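You operate a simulated robot arm through the tools that you are given. There is no shell and no other tool. Be economical: measure what you need, move in short steps, check, and stop when the job is done.

You are at the controls of a simulated robot arm. One attempt, no reset.

JOB
Fetch the steel sieve and set it on top of the brown wooden trivet.

Only the result counts: the job must be done as asked and must still hold three seconds after the hand-in. Knocking over, shifting, dropping, spilling or breaking anything else fails it.

ROBOT AND FRAMES
A 7-joint arm with a two-finger parallel gripper, fixed in place. Base frame: the origin is at the foot of the arm, x ahead of it, y to its left, z up; the work surface is at about z = 0. Readings come in mm, degrees, newtons and seconds.
With the tool pointing down near the work surface it reaches from about 220 to 580 mm from the base axis. Its first joint turns from -66.0 to 66.0 degrees. Payload 2.5 kg.
The TCP is the grasp point between the finger pads, 23 mm short of the fingertips. In the tool frame z runs along the fingers and y along their closing line. Largest opening 94 mm; finger width 38, thickness 10; the body of the gripper, 54 by 96 mm, starts 39 mm behind the TCP.
Orientation is that of the tool frame in the base frame, as a unit quaternion [x, y, z, w]. With the fingers straight down and closing along the base's y, the tool's x points along the base's -x, its y along +y and its z along -z.

CONTROLS
- The arm moves only by the tool servo_tool. Its argument "motion" is a list of rows, each a list of 7 numbers: the shift along the tool's x, y, z in mm, then the turn, a rotation vector about the tool's x, y, z in degrees, then the closure in counts, from 0 (fully open) to 255 (shut). In form: [[dx, dy, dz, rx, ry, rz, fingers], ...]. A call has 1 to 8 rows; each row shifts and turns the commanded pose from where the row before left it, along the tool's axes as they then stand. Rows are played at 5 a second. More than 50 mm and 8.6 degrees between two rows, or a gripper value outside its range, and nothing of the call is played. A pose out of reach is approached as far as the arm can. The call stops where the force on the tool passes 40 N (or 10 N more than at its start, if that is more) or the arm is blocked; 0.2 s more then pass. The fingers move at their own pace (about 108 mm/s each) and stop on an object; they squeeze with about 32 N. The grip force told is the motor's: it shows also when the fingers shut on nothing. Time passes only in rows, and 0.2 s behind the last, so rows that do not move let the fingers close. It gives the time, the measured TCP pose, the force on the tool (base axes), the opening and the grip force at its end, in the units of the frame above (readings bear some noise), and new pictures: "views" is both (left out), scene, wrist or none.
- Cameras (640 x 400 px; columns grow to the right, rows downward): "scene" is fixed at [106.5, -397.6, 553]; the picture's right is [0.91, -0.41, 0.00], its down [-0.19, -0.43, -0.88] and it looks along [0.36, 0.80, -0.48] (base axes); focal length 347 px, centre (320, 200). "wrist" rides on the gripper at [-39, 0, -44] in the tool frame; the picture's right is [0.00, -1.00, 0.00], its down [0.97, 0.00, -0.24] and it looks along [0.24, 0.00, 0.97] (tool axes); focal length 218 px, centre (320, 200).
- pixel_to_xyz(camera, pixels): for up to 12 pixels [column, row] of the newest picture of that camera ("zoom" is the newest enlarged one), the place [x, y, z] in the base frame of the surface seen there, good to about 2 mm. No time passes.
- close_up(camera, box): a new picture of the part [left, top, right, bottom] of that camera's present view, enlarged. No time passes.
- close_job(): hands the job in; it is judged then, once.

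Go step by step. Measure first, check grasps and placings, and put right what went wrong. The budget is 60 turns and 120 pictures, counting those below and the enlarged ones. Unless the task says otherwise, let go and move clear before handing in, and close with one line.

The tools are called after "Emit:" by a JSON object that holds its "op" and its "data". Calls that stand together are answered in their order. servo_tool: Moves the arm, as the interface text tells. Its arguments: {"type":"object","properties":{"motion":{"type":"array","items":{"type":"array","items":{"type":"number"}}},"views":{"type":"string","enum":["both","scene","wrist","none"]}},"required":["motion"]} The other tools are called the same way: pixel_to_xyz (camera, pixels) gives the place of the surface under pixels of a picture; close_up (camera, box) takes an enlarged picture of a part of a camera's view; close_job () hands the job in.

At the start:

```text
time: 0.0
tcp_pos: [357.9, 206.1, 307.0]
tcp_rot: [0.001, 1.0, 0.0, 0.001]
ft_force: [-0.4, 0.5, 0.0]
width: 94.1
finger_force: 0.0
```

scene: 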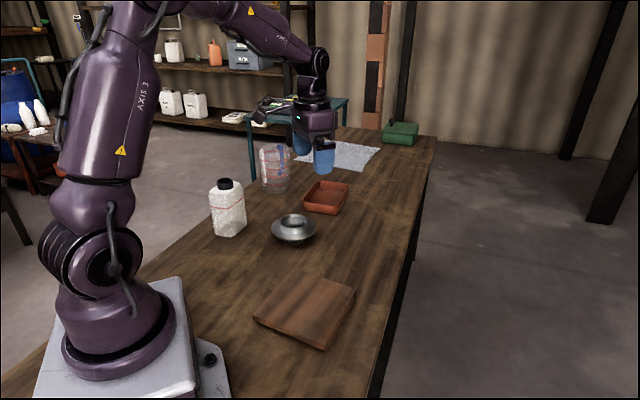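
wrist: 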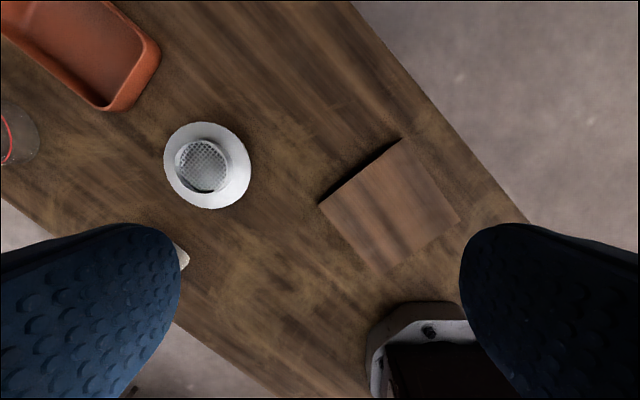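

The sieve shows in the scene at about (293,228) and in the wrist view at about (207,165). The trivet is at about (305,308) in the scene and (390,205) in the wrist view. I'll enlarge the sieve and measure both.

Emit:
{"op": "close_up", "data": {"camera": "scene", "box": [240, 190, 368, 270]}}

Emit:
{"op": "close_up", "data": {"camera": "wrist", "box": [143, 115, 271, 195]}}

Emit:
{"op": "pixel_to_xyz", "data": {"camera": "wrist", "pixels": [[207, 165], [168, 165], [246, 165], [207, 126], [207, 205], [207, 138], [178, 165], [400, 143], [325, 203], [455, 220], [382, 275], [390, 205]]}}

Emit:
{"op": "pixel_to_xyz", "data": {"camera": "scene", "pixels": [[293, 220], [293, 240], [275, 228], [312, 228], [300, 280], [353, 290], [325, 346], [256, 320], [305, 310], [228, 185], [240, 225], [325, 210]]}}

```text
5.00 times, centred on (304, 230) of scene
```

zoom: 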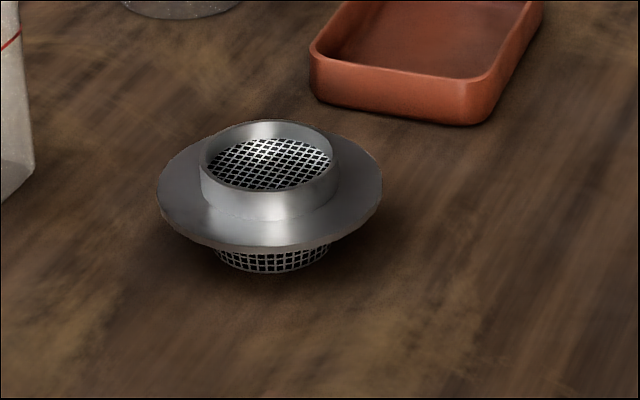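

```text
5.00 times, centred on (207, 155) of wrist
```

zoom: 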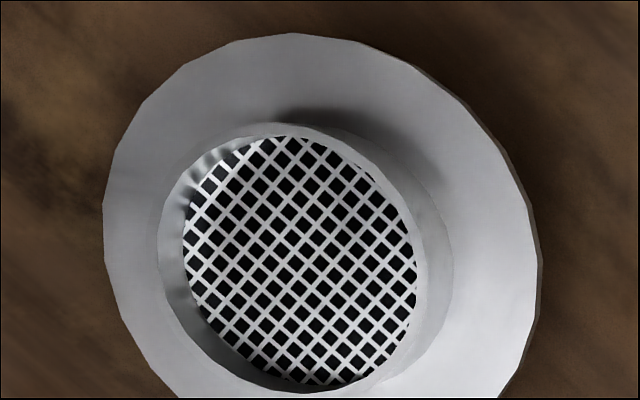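

```text
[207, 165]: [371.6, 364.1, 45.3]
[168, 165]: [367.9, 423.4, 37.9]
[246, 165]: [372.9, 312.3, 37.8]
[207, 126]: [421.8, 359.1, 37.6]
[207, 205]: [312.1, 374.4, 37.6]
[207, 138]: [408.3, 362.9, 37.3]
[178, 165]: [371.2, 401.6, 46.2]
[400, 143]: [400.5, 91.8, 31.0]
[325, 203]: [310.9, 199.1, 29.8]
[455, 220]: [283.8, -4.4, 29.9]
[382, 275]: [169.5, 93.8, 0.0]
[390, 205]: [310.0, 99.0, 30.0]
```

```text
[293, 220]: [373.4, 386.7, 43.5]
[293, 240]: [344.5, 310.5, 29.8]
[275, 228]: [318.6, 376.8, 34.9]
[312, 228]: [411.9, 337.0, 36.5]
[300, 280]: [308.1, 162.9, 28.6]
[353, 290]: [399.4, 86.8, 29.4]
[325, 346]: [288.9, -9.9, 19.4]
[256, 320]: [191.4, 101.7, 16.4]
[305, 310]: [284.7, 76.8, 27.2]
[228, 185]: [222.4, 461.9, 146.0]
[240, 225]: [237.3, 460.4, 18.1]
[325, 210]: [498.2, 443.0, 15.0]
```

The sieve has a flange about 115 mm across at z≈38 and a raised collar that looks graspable from outside. I'll measure the collar rim and the flange edges in the enlarged wrist view.

Emit:
{"op": "pixel_to_xyz", "data": {"camera": "zoom", "pixels": [[164, 250], [170, 285], [423, 250], [421, 230], [290, 128], [295, 389], [445, 250], [106, 230], [536, 230], [300, 37], [300, 260], [180, 200]]}}

Emit:
{"op": "close_up", "data": {"camera": "wrist", "box": [310, 120, 470, 290]}}

```text
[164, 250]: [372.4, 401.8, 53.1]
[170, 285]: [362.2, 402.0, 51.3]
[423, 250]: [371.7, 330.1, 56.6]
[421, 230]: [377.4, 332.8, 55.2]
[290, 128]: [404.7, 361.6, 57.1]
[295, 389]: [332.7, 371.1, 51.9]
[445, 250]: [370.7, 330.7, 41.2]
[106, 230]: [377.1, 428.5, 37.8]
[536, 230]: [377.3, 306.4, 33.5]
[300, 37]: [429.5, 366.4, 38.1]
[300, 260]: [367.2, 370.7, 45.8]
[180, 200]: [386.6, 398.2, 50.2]
```

```text
2.35 times, centred on (390, 205) of wrist
```

zoom: 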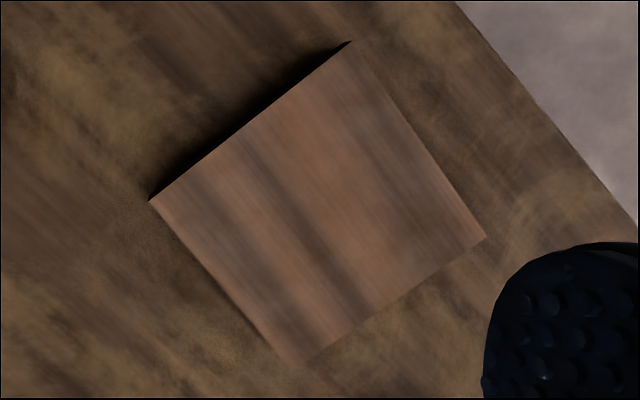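

The collar is centred at about (368,366), 72 mm across, with its top at z≈57 and the flange below it at 38. The trivet top is at z≈30, centred at about (297,98). I'll move over the sieve first.

Emit:
{"op": "servo_tool", "data": {"motion": [[-5, 40, 0, 0, 0, 0, 0], [-5, 40, 0, 0, 0, 0, 0], [0, 40, 0, 0, 0, 0, 0], [0, 40, 30, 0, 0, 0, 0], [0, 0, 45, 0, 0, 0, 0], [0, 0, 45, 0, 0, 0, 0], [0, 0, 0, 0, 0, 0, 0]]}}

```text
time: 1.6
tcp_pos: [367.9, 366.3, 186.0]
tcp_rot: [0.0, 1.0, 0.002, 0.001]
ft_force: [0.2, -0.2, 0.3]
width: 93.8
finger_force: 0.0
```

scene: 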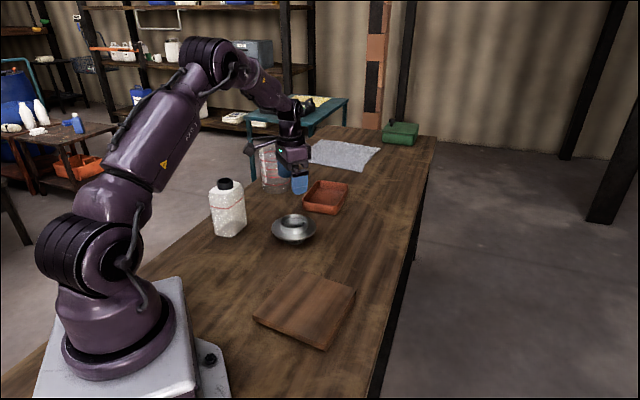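
wrist: 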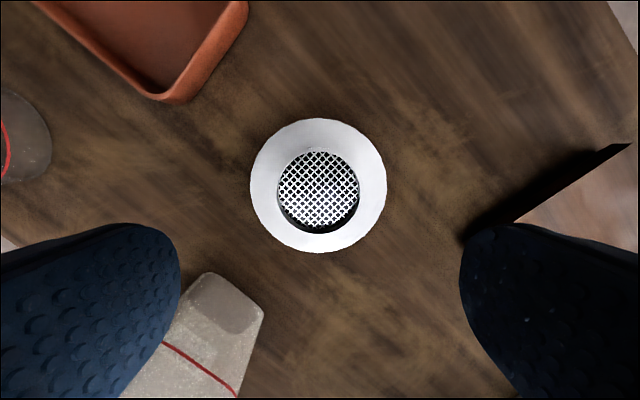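

The sieve is centred between the fingers, but the bottle (215,330 in the wrist view) looks near the left finger. I'll measure the bottle and refine the collar position.

Emit:
{"op": "pixel_to_xyz", "data": {"camera": "wrist", "pixels": [[212, 275], [258, 310], [240, 340], [215, 300], [278, 195], [358, 195], [318, 152], [318, 233], [254, 185], [384, 185], [318, 121], [318, 250]]}}

Emit:
{"op": "close_up", "data": {"camera": "wrist", "box": [238, 110, 398, 260]}}

```text
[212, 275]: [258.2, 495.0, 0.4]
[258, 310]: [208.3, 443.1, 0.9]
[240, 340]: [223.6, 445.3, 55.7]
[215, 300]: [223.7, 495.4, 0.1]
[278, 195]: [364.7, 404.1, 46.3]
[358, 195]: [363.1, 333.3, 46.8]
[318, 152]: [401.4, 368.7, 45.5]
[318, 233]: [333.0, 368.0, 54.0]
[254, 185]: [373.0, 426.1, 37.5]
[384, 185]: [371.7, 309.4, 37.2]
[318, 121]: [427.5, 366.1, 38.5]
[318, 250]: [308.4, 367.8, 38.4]
```

```text
2.67 times, centred on (318, 185) of wrist
```

zoom: 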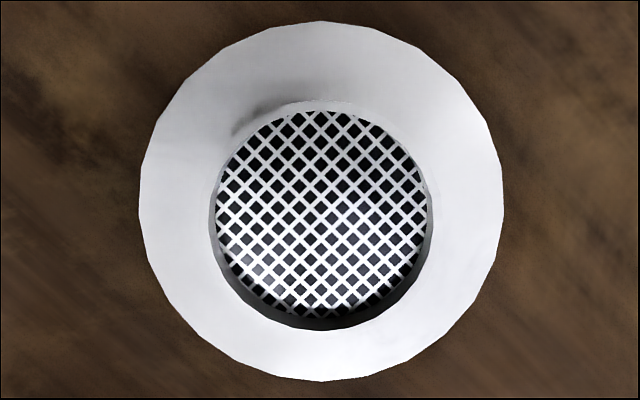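

The bottle stays below x≈260, so it's clear of the fingers. The collar centre is (368,367.5), so I'll go down to TCP z≈64 with the fingertips just above the flange.

Emit:
{"op": "servo_tool", "data": {"motion": [[0, 1.3, 40, 0, 0, 0, 0], [0, 0, 40, 0, 0, 0, 0], [0, 0, 25, 0, 0, 0, 0], [0, 0, 16, 0, 0, 0, 0], [0, 0, 0, 0, 0, 0, 0]]}}

Emit:
{"op": "close_up", "data": {"camera": "scene", "box": [240, 190, 368, 270]}}

```text
time: 2.8
tcp_pos: [368.7, 366.8, 67.3]
tcp_rot: [0.0, 1.0, 0.001, 0.001]
ft_force: [0.6, 0.2, 0.4]
width: 93.9
finger_force: 0.1
```

scene: 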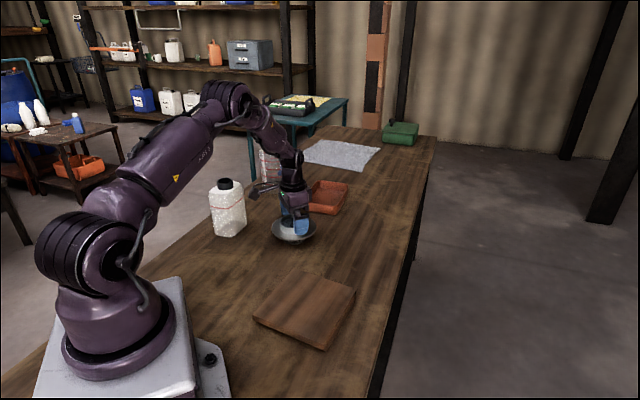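
wrist: 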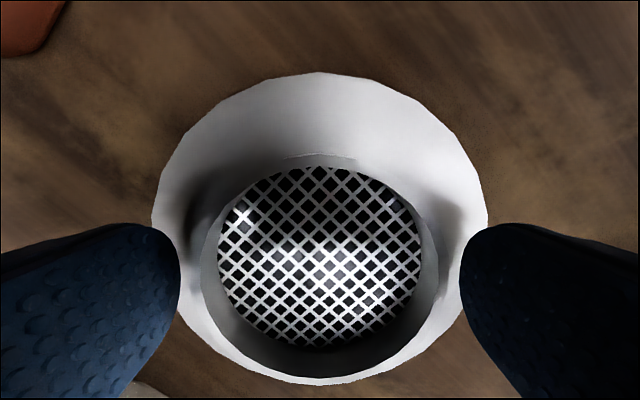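

```text
5.00 times, centred on (304, 230) of scene
```

zoom: 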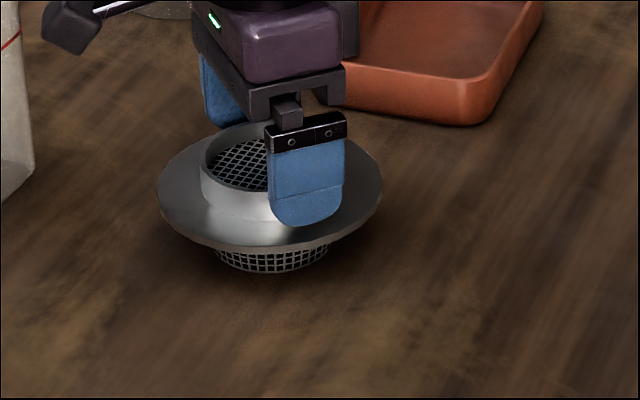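

The fingers straddle the collar symmetrically, with tips at z≈44. I'll lower 3 mm more and close.

Emit:
{"op": "servo_tool", "data": {"motion": [[0, 0.5, 2.5, 0, 0, 0, 0], [0, 0, 0, 0, 0, 0, 100], [0, 0, 0, 0, 0, 0, 255], [0, 0, 0, 0, 0, 0, 255], [0, 0, 0, 0, 0, 0, 255]]}}

Emit:
{"op": "close_up", "data": {"camera": "scene", "box": [240, 190, 368, 270]}}

```text
time: 4.0
tcp_pos: [367.8, 368.0, 65.2]
tcp_rot: [-0.001, 1.0, 0.0, 0.001]
ft_force: [-0.2, -0.4, 0.2]
width: 79.2
finger_force: 32.3
```

scene: 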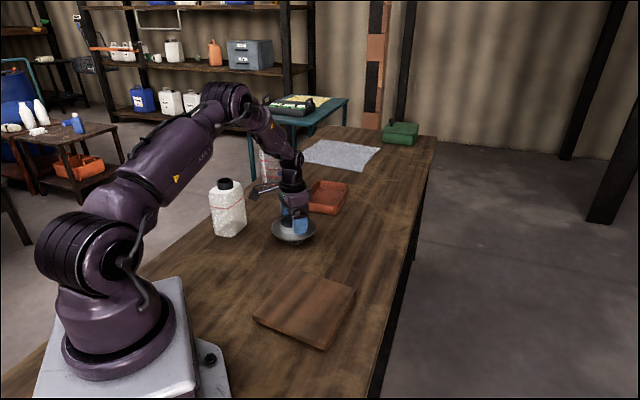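
wrist: 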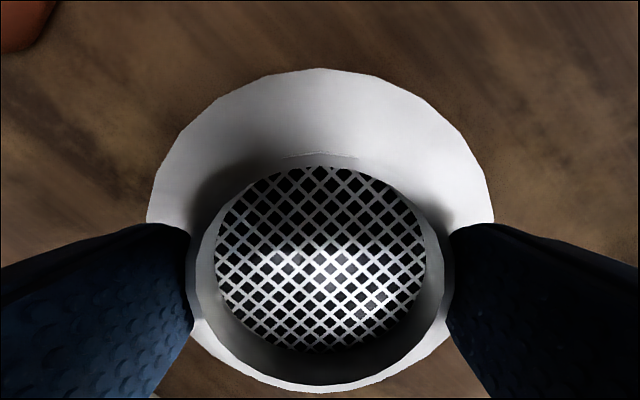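

```text
5.00 times, centred on (304, 230) of scene
```

zoom: 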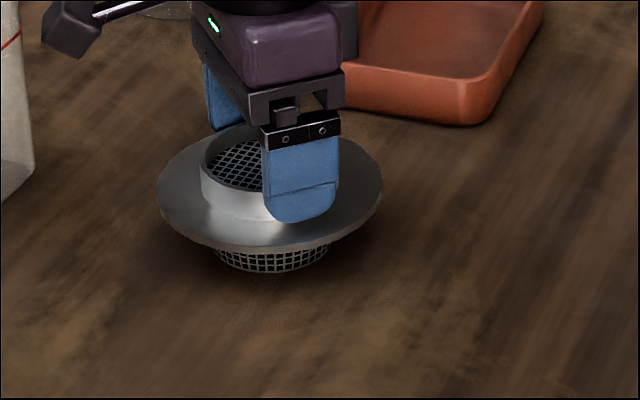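

The fingers stopped at 79 mm with 32 N, so the collar is held. I'll lift slowly and check.

Emit:
{"op": "servo_tool", "data": {"motion": [[0, 0, -5, 0, 0, 0, 255], [0, 0, -15, 0, 0, 0, 255], [0, 0, -25, 0, 0, 0, 255], [0, 0, -30, 0, 0, 0, 255], [0, 0, 0, 0, 0, 0, 255]]}}

Emit:
{"op": "close_up", "data": {"camera": "scene", "box": [240, 170, 368, 250]}}

```text
time: 5.2
tcp_pos: [369.9, 368.0, 138.0]
tcp_rot: [0.001, 1.0, 0.0, 0.001]
ft_force: [0.0, -0.5, -0.1]
width: 79.1
finger_force: 32.1
```

scene: 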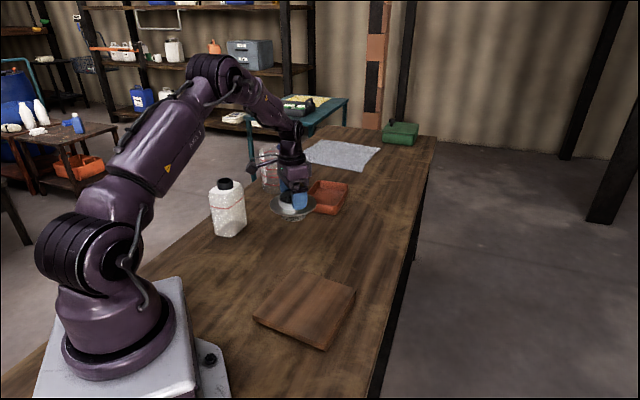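
wrist: 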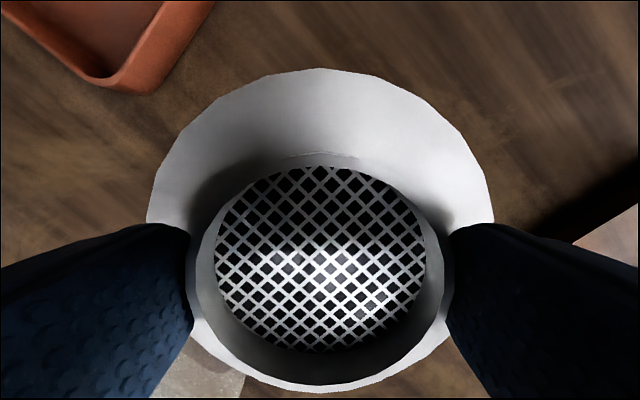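

```text
5.00 times, centred on (304, 210) of scene
```

zoom: 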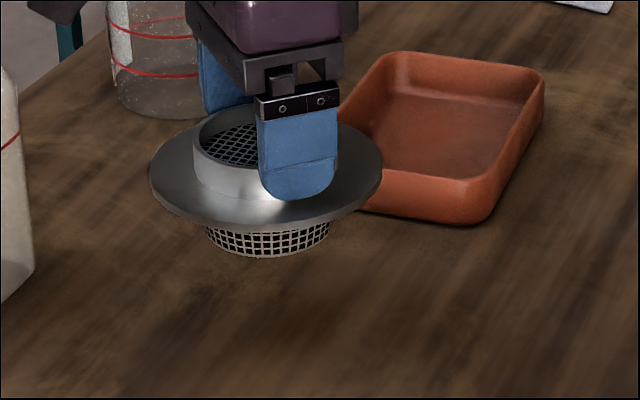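

The sieve is lifted level, with the mesh bottom clear of the table. I'll carry it about 270 mm in -y and 71 mm in -x, at this height, to above the trivet.

Emit:
{"op": "servo_tool", "data": {"motion": [[5, -25, 0, 0, 0, 0, 255], [10, -38, 0, 0, 0, 0, 255], [11, -42, 0, 0, 0, 0, 255], [12, -45, 0, 0, 0, 0, 255], [11, -42, 0, 0, 0, 0, 255], [11, -40, 0, 0, 0, 0, 255], [11, -38, 0, 0, 0, 0, 255], [0, 0, 0, 0, 0, 0, 255]]}}

Emit:
{"op": "close_up", "data": {"camera": "scene", "box": [208, 220, 400, 360]}}

```text
time: 7.0
tcp_pos: [298.9, 96.9, 138.7]
tcp_rot: [0.0, 1.0, 0.0, 0.001]
ft_force: [0.6, 0.1, -0.7]
width: 79.2
finger_force: 31.6
```

scene: 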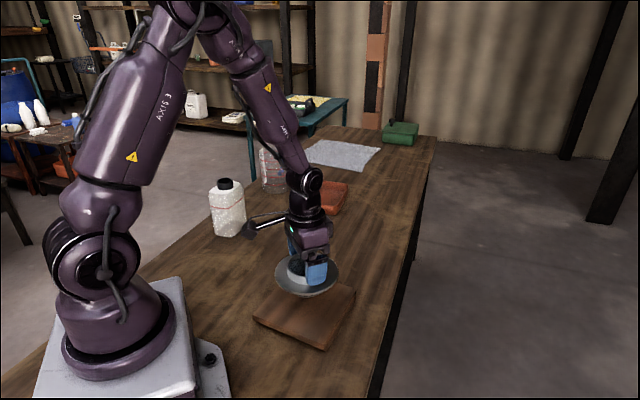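
wrist: 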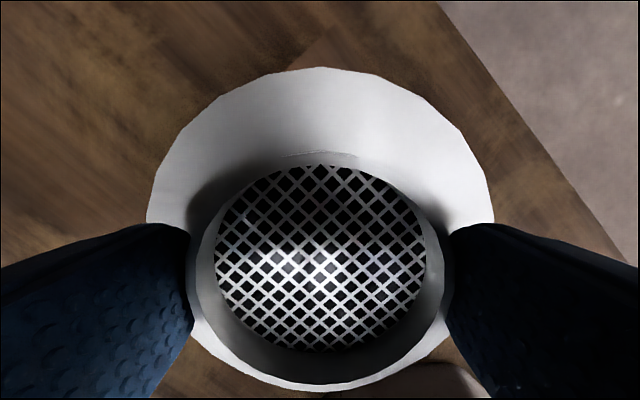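

```text
2.86 times, centred on (304, 290) of scene
```

zoom: 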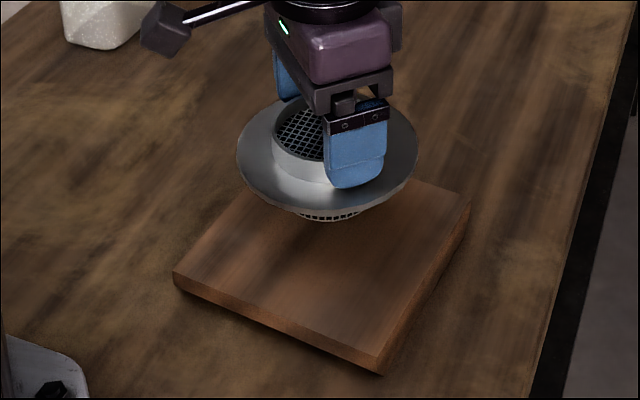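

The sieve is over the trivet's centre at (299,97). The bottom should touch at TCP z≈95, so I'll lower to about 98.

Emit:
{"op": "servo_tool", "data": {"motion": [[0, 0, 15, 0, 0, 0, 255], [0, 0, 15, 0, 0, 0, 255], [0, 0, 8, 0, 0, 0, 255], [0, 0, 3, 0, 0, 0, 255], [0, 0, 0, 0, 0, 0, 255]], "views": "scene"}}

Emit:
{"op": "close_up", "data": {"camera": "scene", "box": [208, 220, 400, 360]}}

```text
time: 8.2
tcp_pos: [297.0, 98.7, 98.1]
tcp_rot: [0.0, 1.0, 0.0, 0.001]
ft_force: [-0.7, 0.0, -1.4]
width: 79.3
finger_force: 32.0
```

scene: 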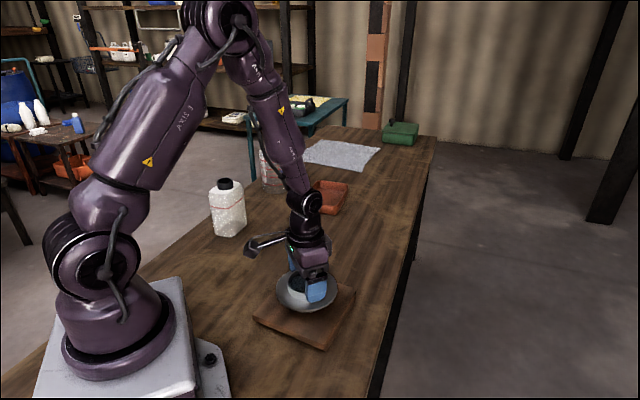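

```text
2.86 times, centred on (304, 290) of scene
```

zoom: 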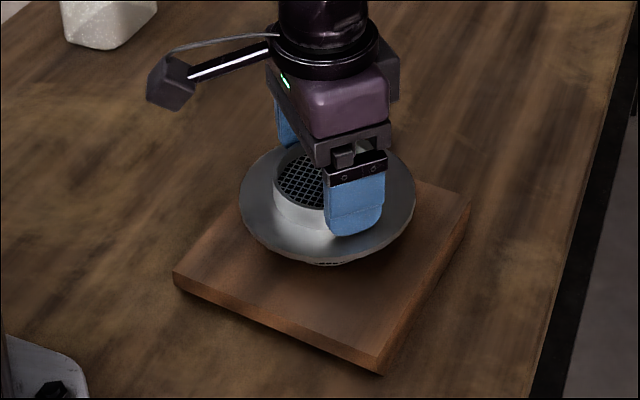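

The sieve sits well inside the trivet's outline with no contact yet, as the force is still about zero. I'll lower in 1 mm steps until the force rises.

Emit:
{"op": "servo_tool", "data": {"motion": [[0, 0, 1, 0, 0, 0, 255], [0, 0, 1, 0, 0, 0, 255], [0, 0, 0.5, 0, 0, 0, 255], [0, 0, 0, 0, 0, 0, 255]], "views": "none"}}

```text
time: 9.2
tcp_pos: [298.1, 98.1, 95.2]
tcp_rot: [0.0, 1.0, -0.001, 0.0]
ft_force: [0.0, -0.6, -0.3]
width: 78.8
finger_force: 31.9
```

No contact force shows yet at z=95, so I'll keep going in small steps.

Emit:
{"op": "servo_tool", "data": {"motion": [[0, 0, 0.7, 0, 0, 0, 255], [0, 0, 0, 0, 0, 0, 255]], "views": "none"}}

Emit:
{"op": "servo_tool", "data": {"motion": [[0, 0, 0.7, 0, 0, 0, 255], [0, 0, 0, 0, 0, 0, 255]], "views": "scene"}}

Emit:
{"op": "close_up", "data": {"camera": "scene", "box": [250, 250, 362, 330]}}

```text
time: 9.8
tcp_pos: [297.0, 97.6, 94.8]
tcp_rot: [0.0, 1.0, 0.0, 0.001]
ft_force: [-0.5, 0.4, -1.6]
width: 78.9
finger_force: 31.8
```

```text
time: 10.4
tcp_pos: [296.2, 96.8, 94.1]
tcp_rot: [0.0, 1.0, -0.001, 0.001]
ft_force: [-4.5, -0.4, 20.4]
width: 79.2
finger_force: 32.0
```

scene: 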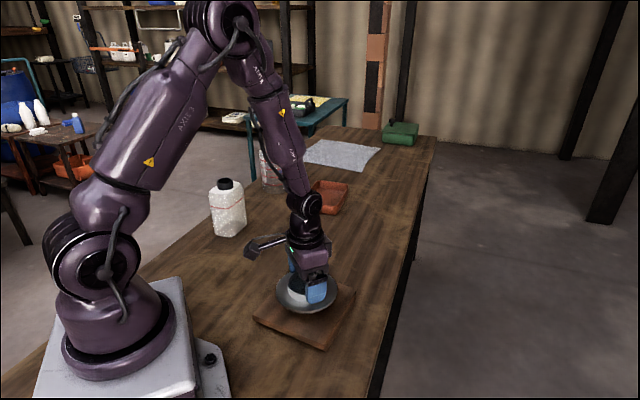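

```text
5.00 times, centred on (306, 290) of scene
```

zoom: 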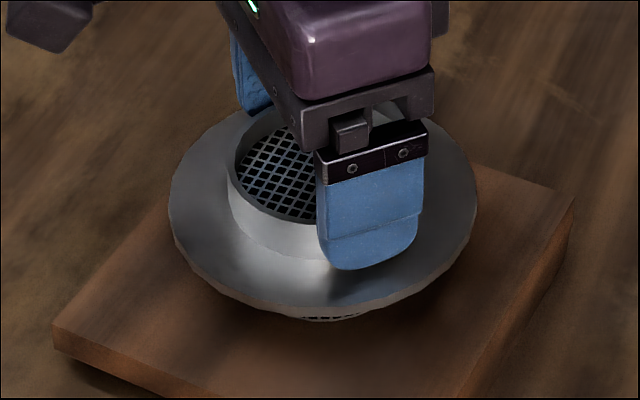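

The force jumped to 20 N upward, so the sieve is resting on the trivet. I'll back off 0.5 mm to relieve the pressure and open the fingers.

Emit:
{"op": "servo_tool", "data": {"motion": [[0, 0, -0.5, 0, 0, 0, 255], [0, 0, 0, 0, 0, 0, 40], [0, 0, 0, 0, 0, 0, 0], [0, 0, 0, 0, 0, 0, 0], [0, 0, 0, 0, 0, 0, 0]]}}

```text
time: 11.6
tcp_pos: [296.6, 98.4, 94.2]
tcp_rot: [0.0, 1.0, 0.0, 0.001]
ft_force: [0.3, 0.1, -0.3]
width: 93.9
finger_force: 0.0
```

scene: 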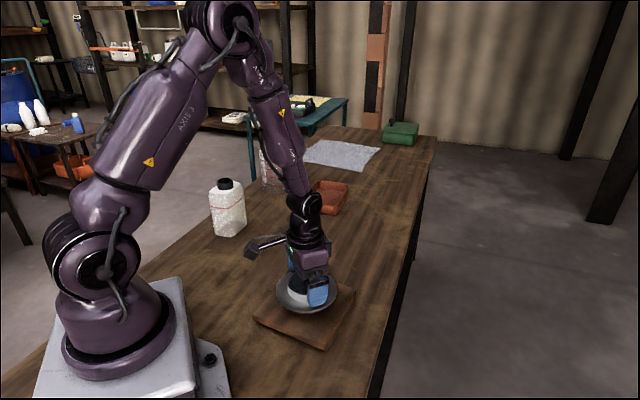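
wrist: 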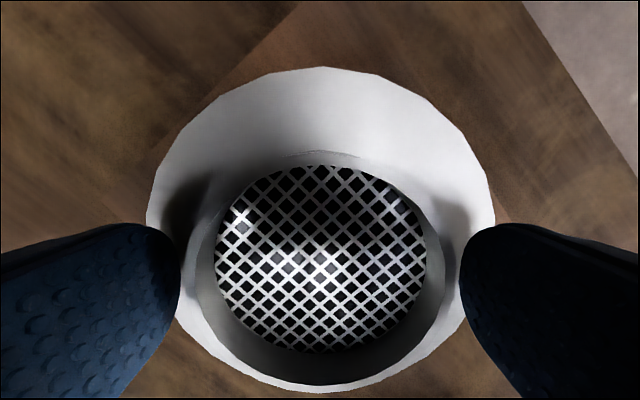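

The fingers are open and clear of the collar on both sides, so I'll retreat straight up.

Emit:
{"op": "servo_tool", "data": {"motion": [[0, 0, -10, 0, 0, 0, 0], [0, 0, -30, 0, 0, 0, 0], [0, 0, -40, 0, 0, 0, 0], [0, 0, -40, 0, 0, 0, 0], [0, 0, -30, 0, 0, 0, 0], [0, 0, 0, 0, 0, 0, 0]]}}

Emit:
{"op": "close_up", "data": {"camera": "scene", "box": [208, 220, 400, 360]}}

Emit:
{"op": "pixel_to_xyz", "data": {"camera": "wrist", "pixels": [[320, 140], [320, 190], [320, 230], [280, 185], [360, 185]]}}

```text
time: 13.0
tcp_pos: [297.7, 99.0, 245.1]
tcp_rot: [0.001, 1.0, -0.001, 0.001]
ft_force: [-0.3, -0.1, -0.2]
width: 94.4
finger_force: 0.1
```

scene: 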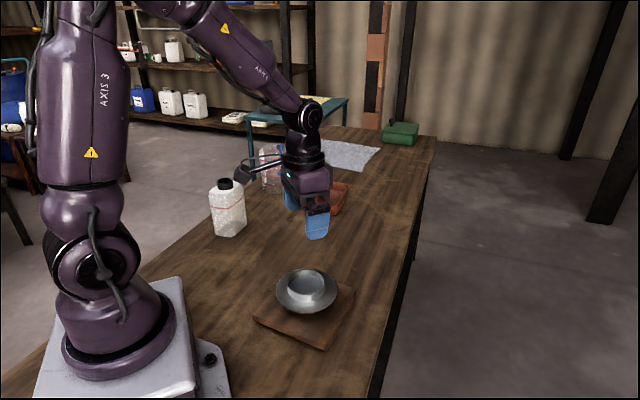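
wrist: 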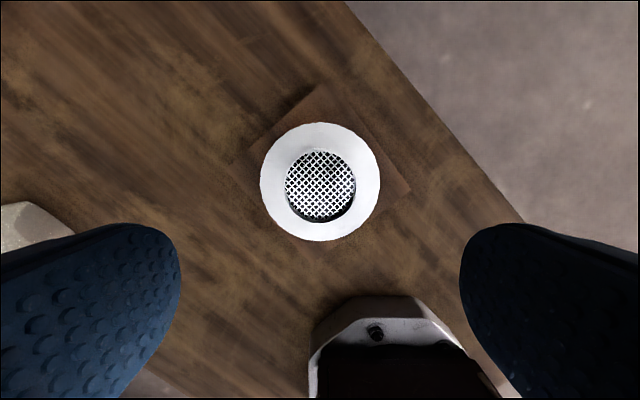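

```text
2.86 times, centred on (304, 290) of scene
```

zoom: 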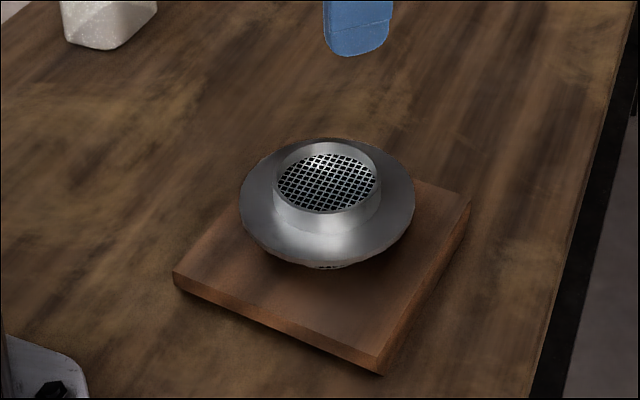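

```text
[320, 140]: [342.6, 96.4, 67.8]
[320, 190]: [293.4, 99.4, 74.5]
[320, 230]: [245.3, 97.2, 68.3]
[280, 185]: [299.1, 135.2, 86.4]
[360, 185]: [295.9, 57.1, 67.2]
```

The sieve stands level and centred on the trivet, with its flange at z≈68. The gripper is clear and nothing else has moved, so I'm handing in.

Emit:
{"op": "close_job", "data": {}}

```text
The job is handed in.
```

The steel sieve is standing level on the centre of the brown wooden trivet, the gripper is open and clear, nothing else moved in the last pictures, and the job is handed in.
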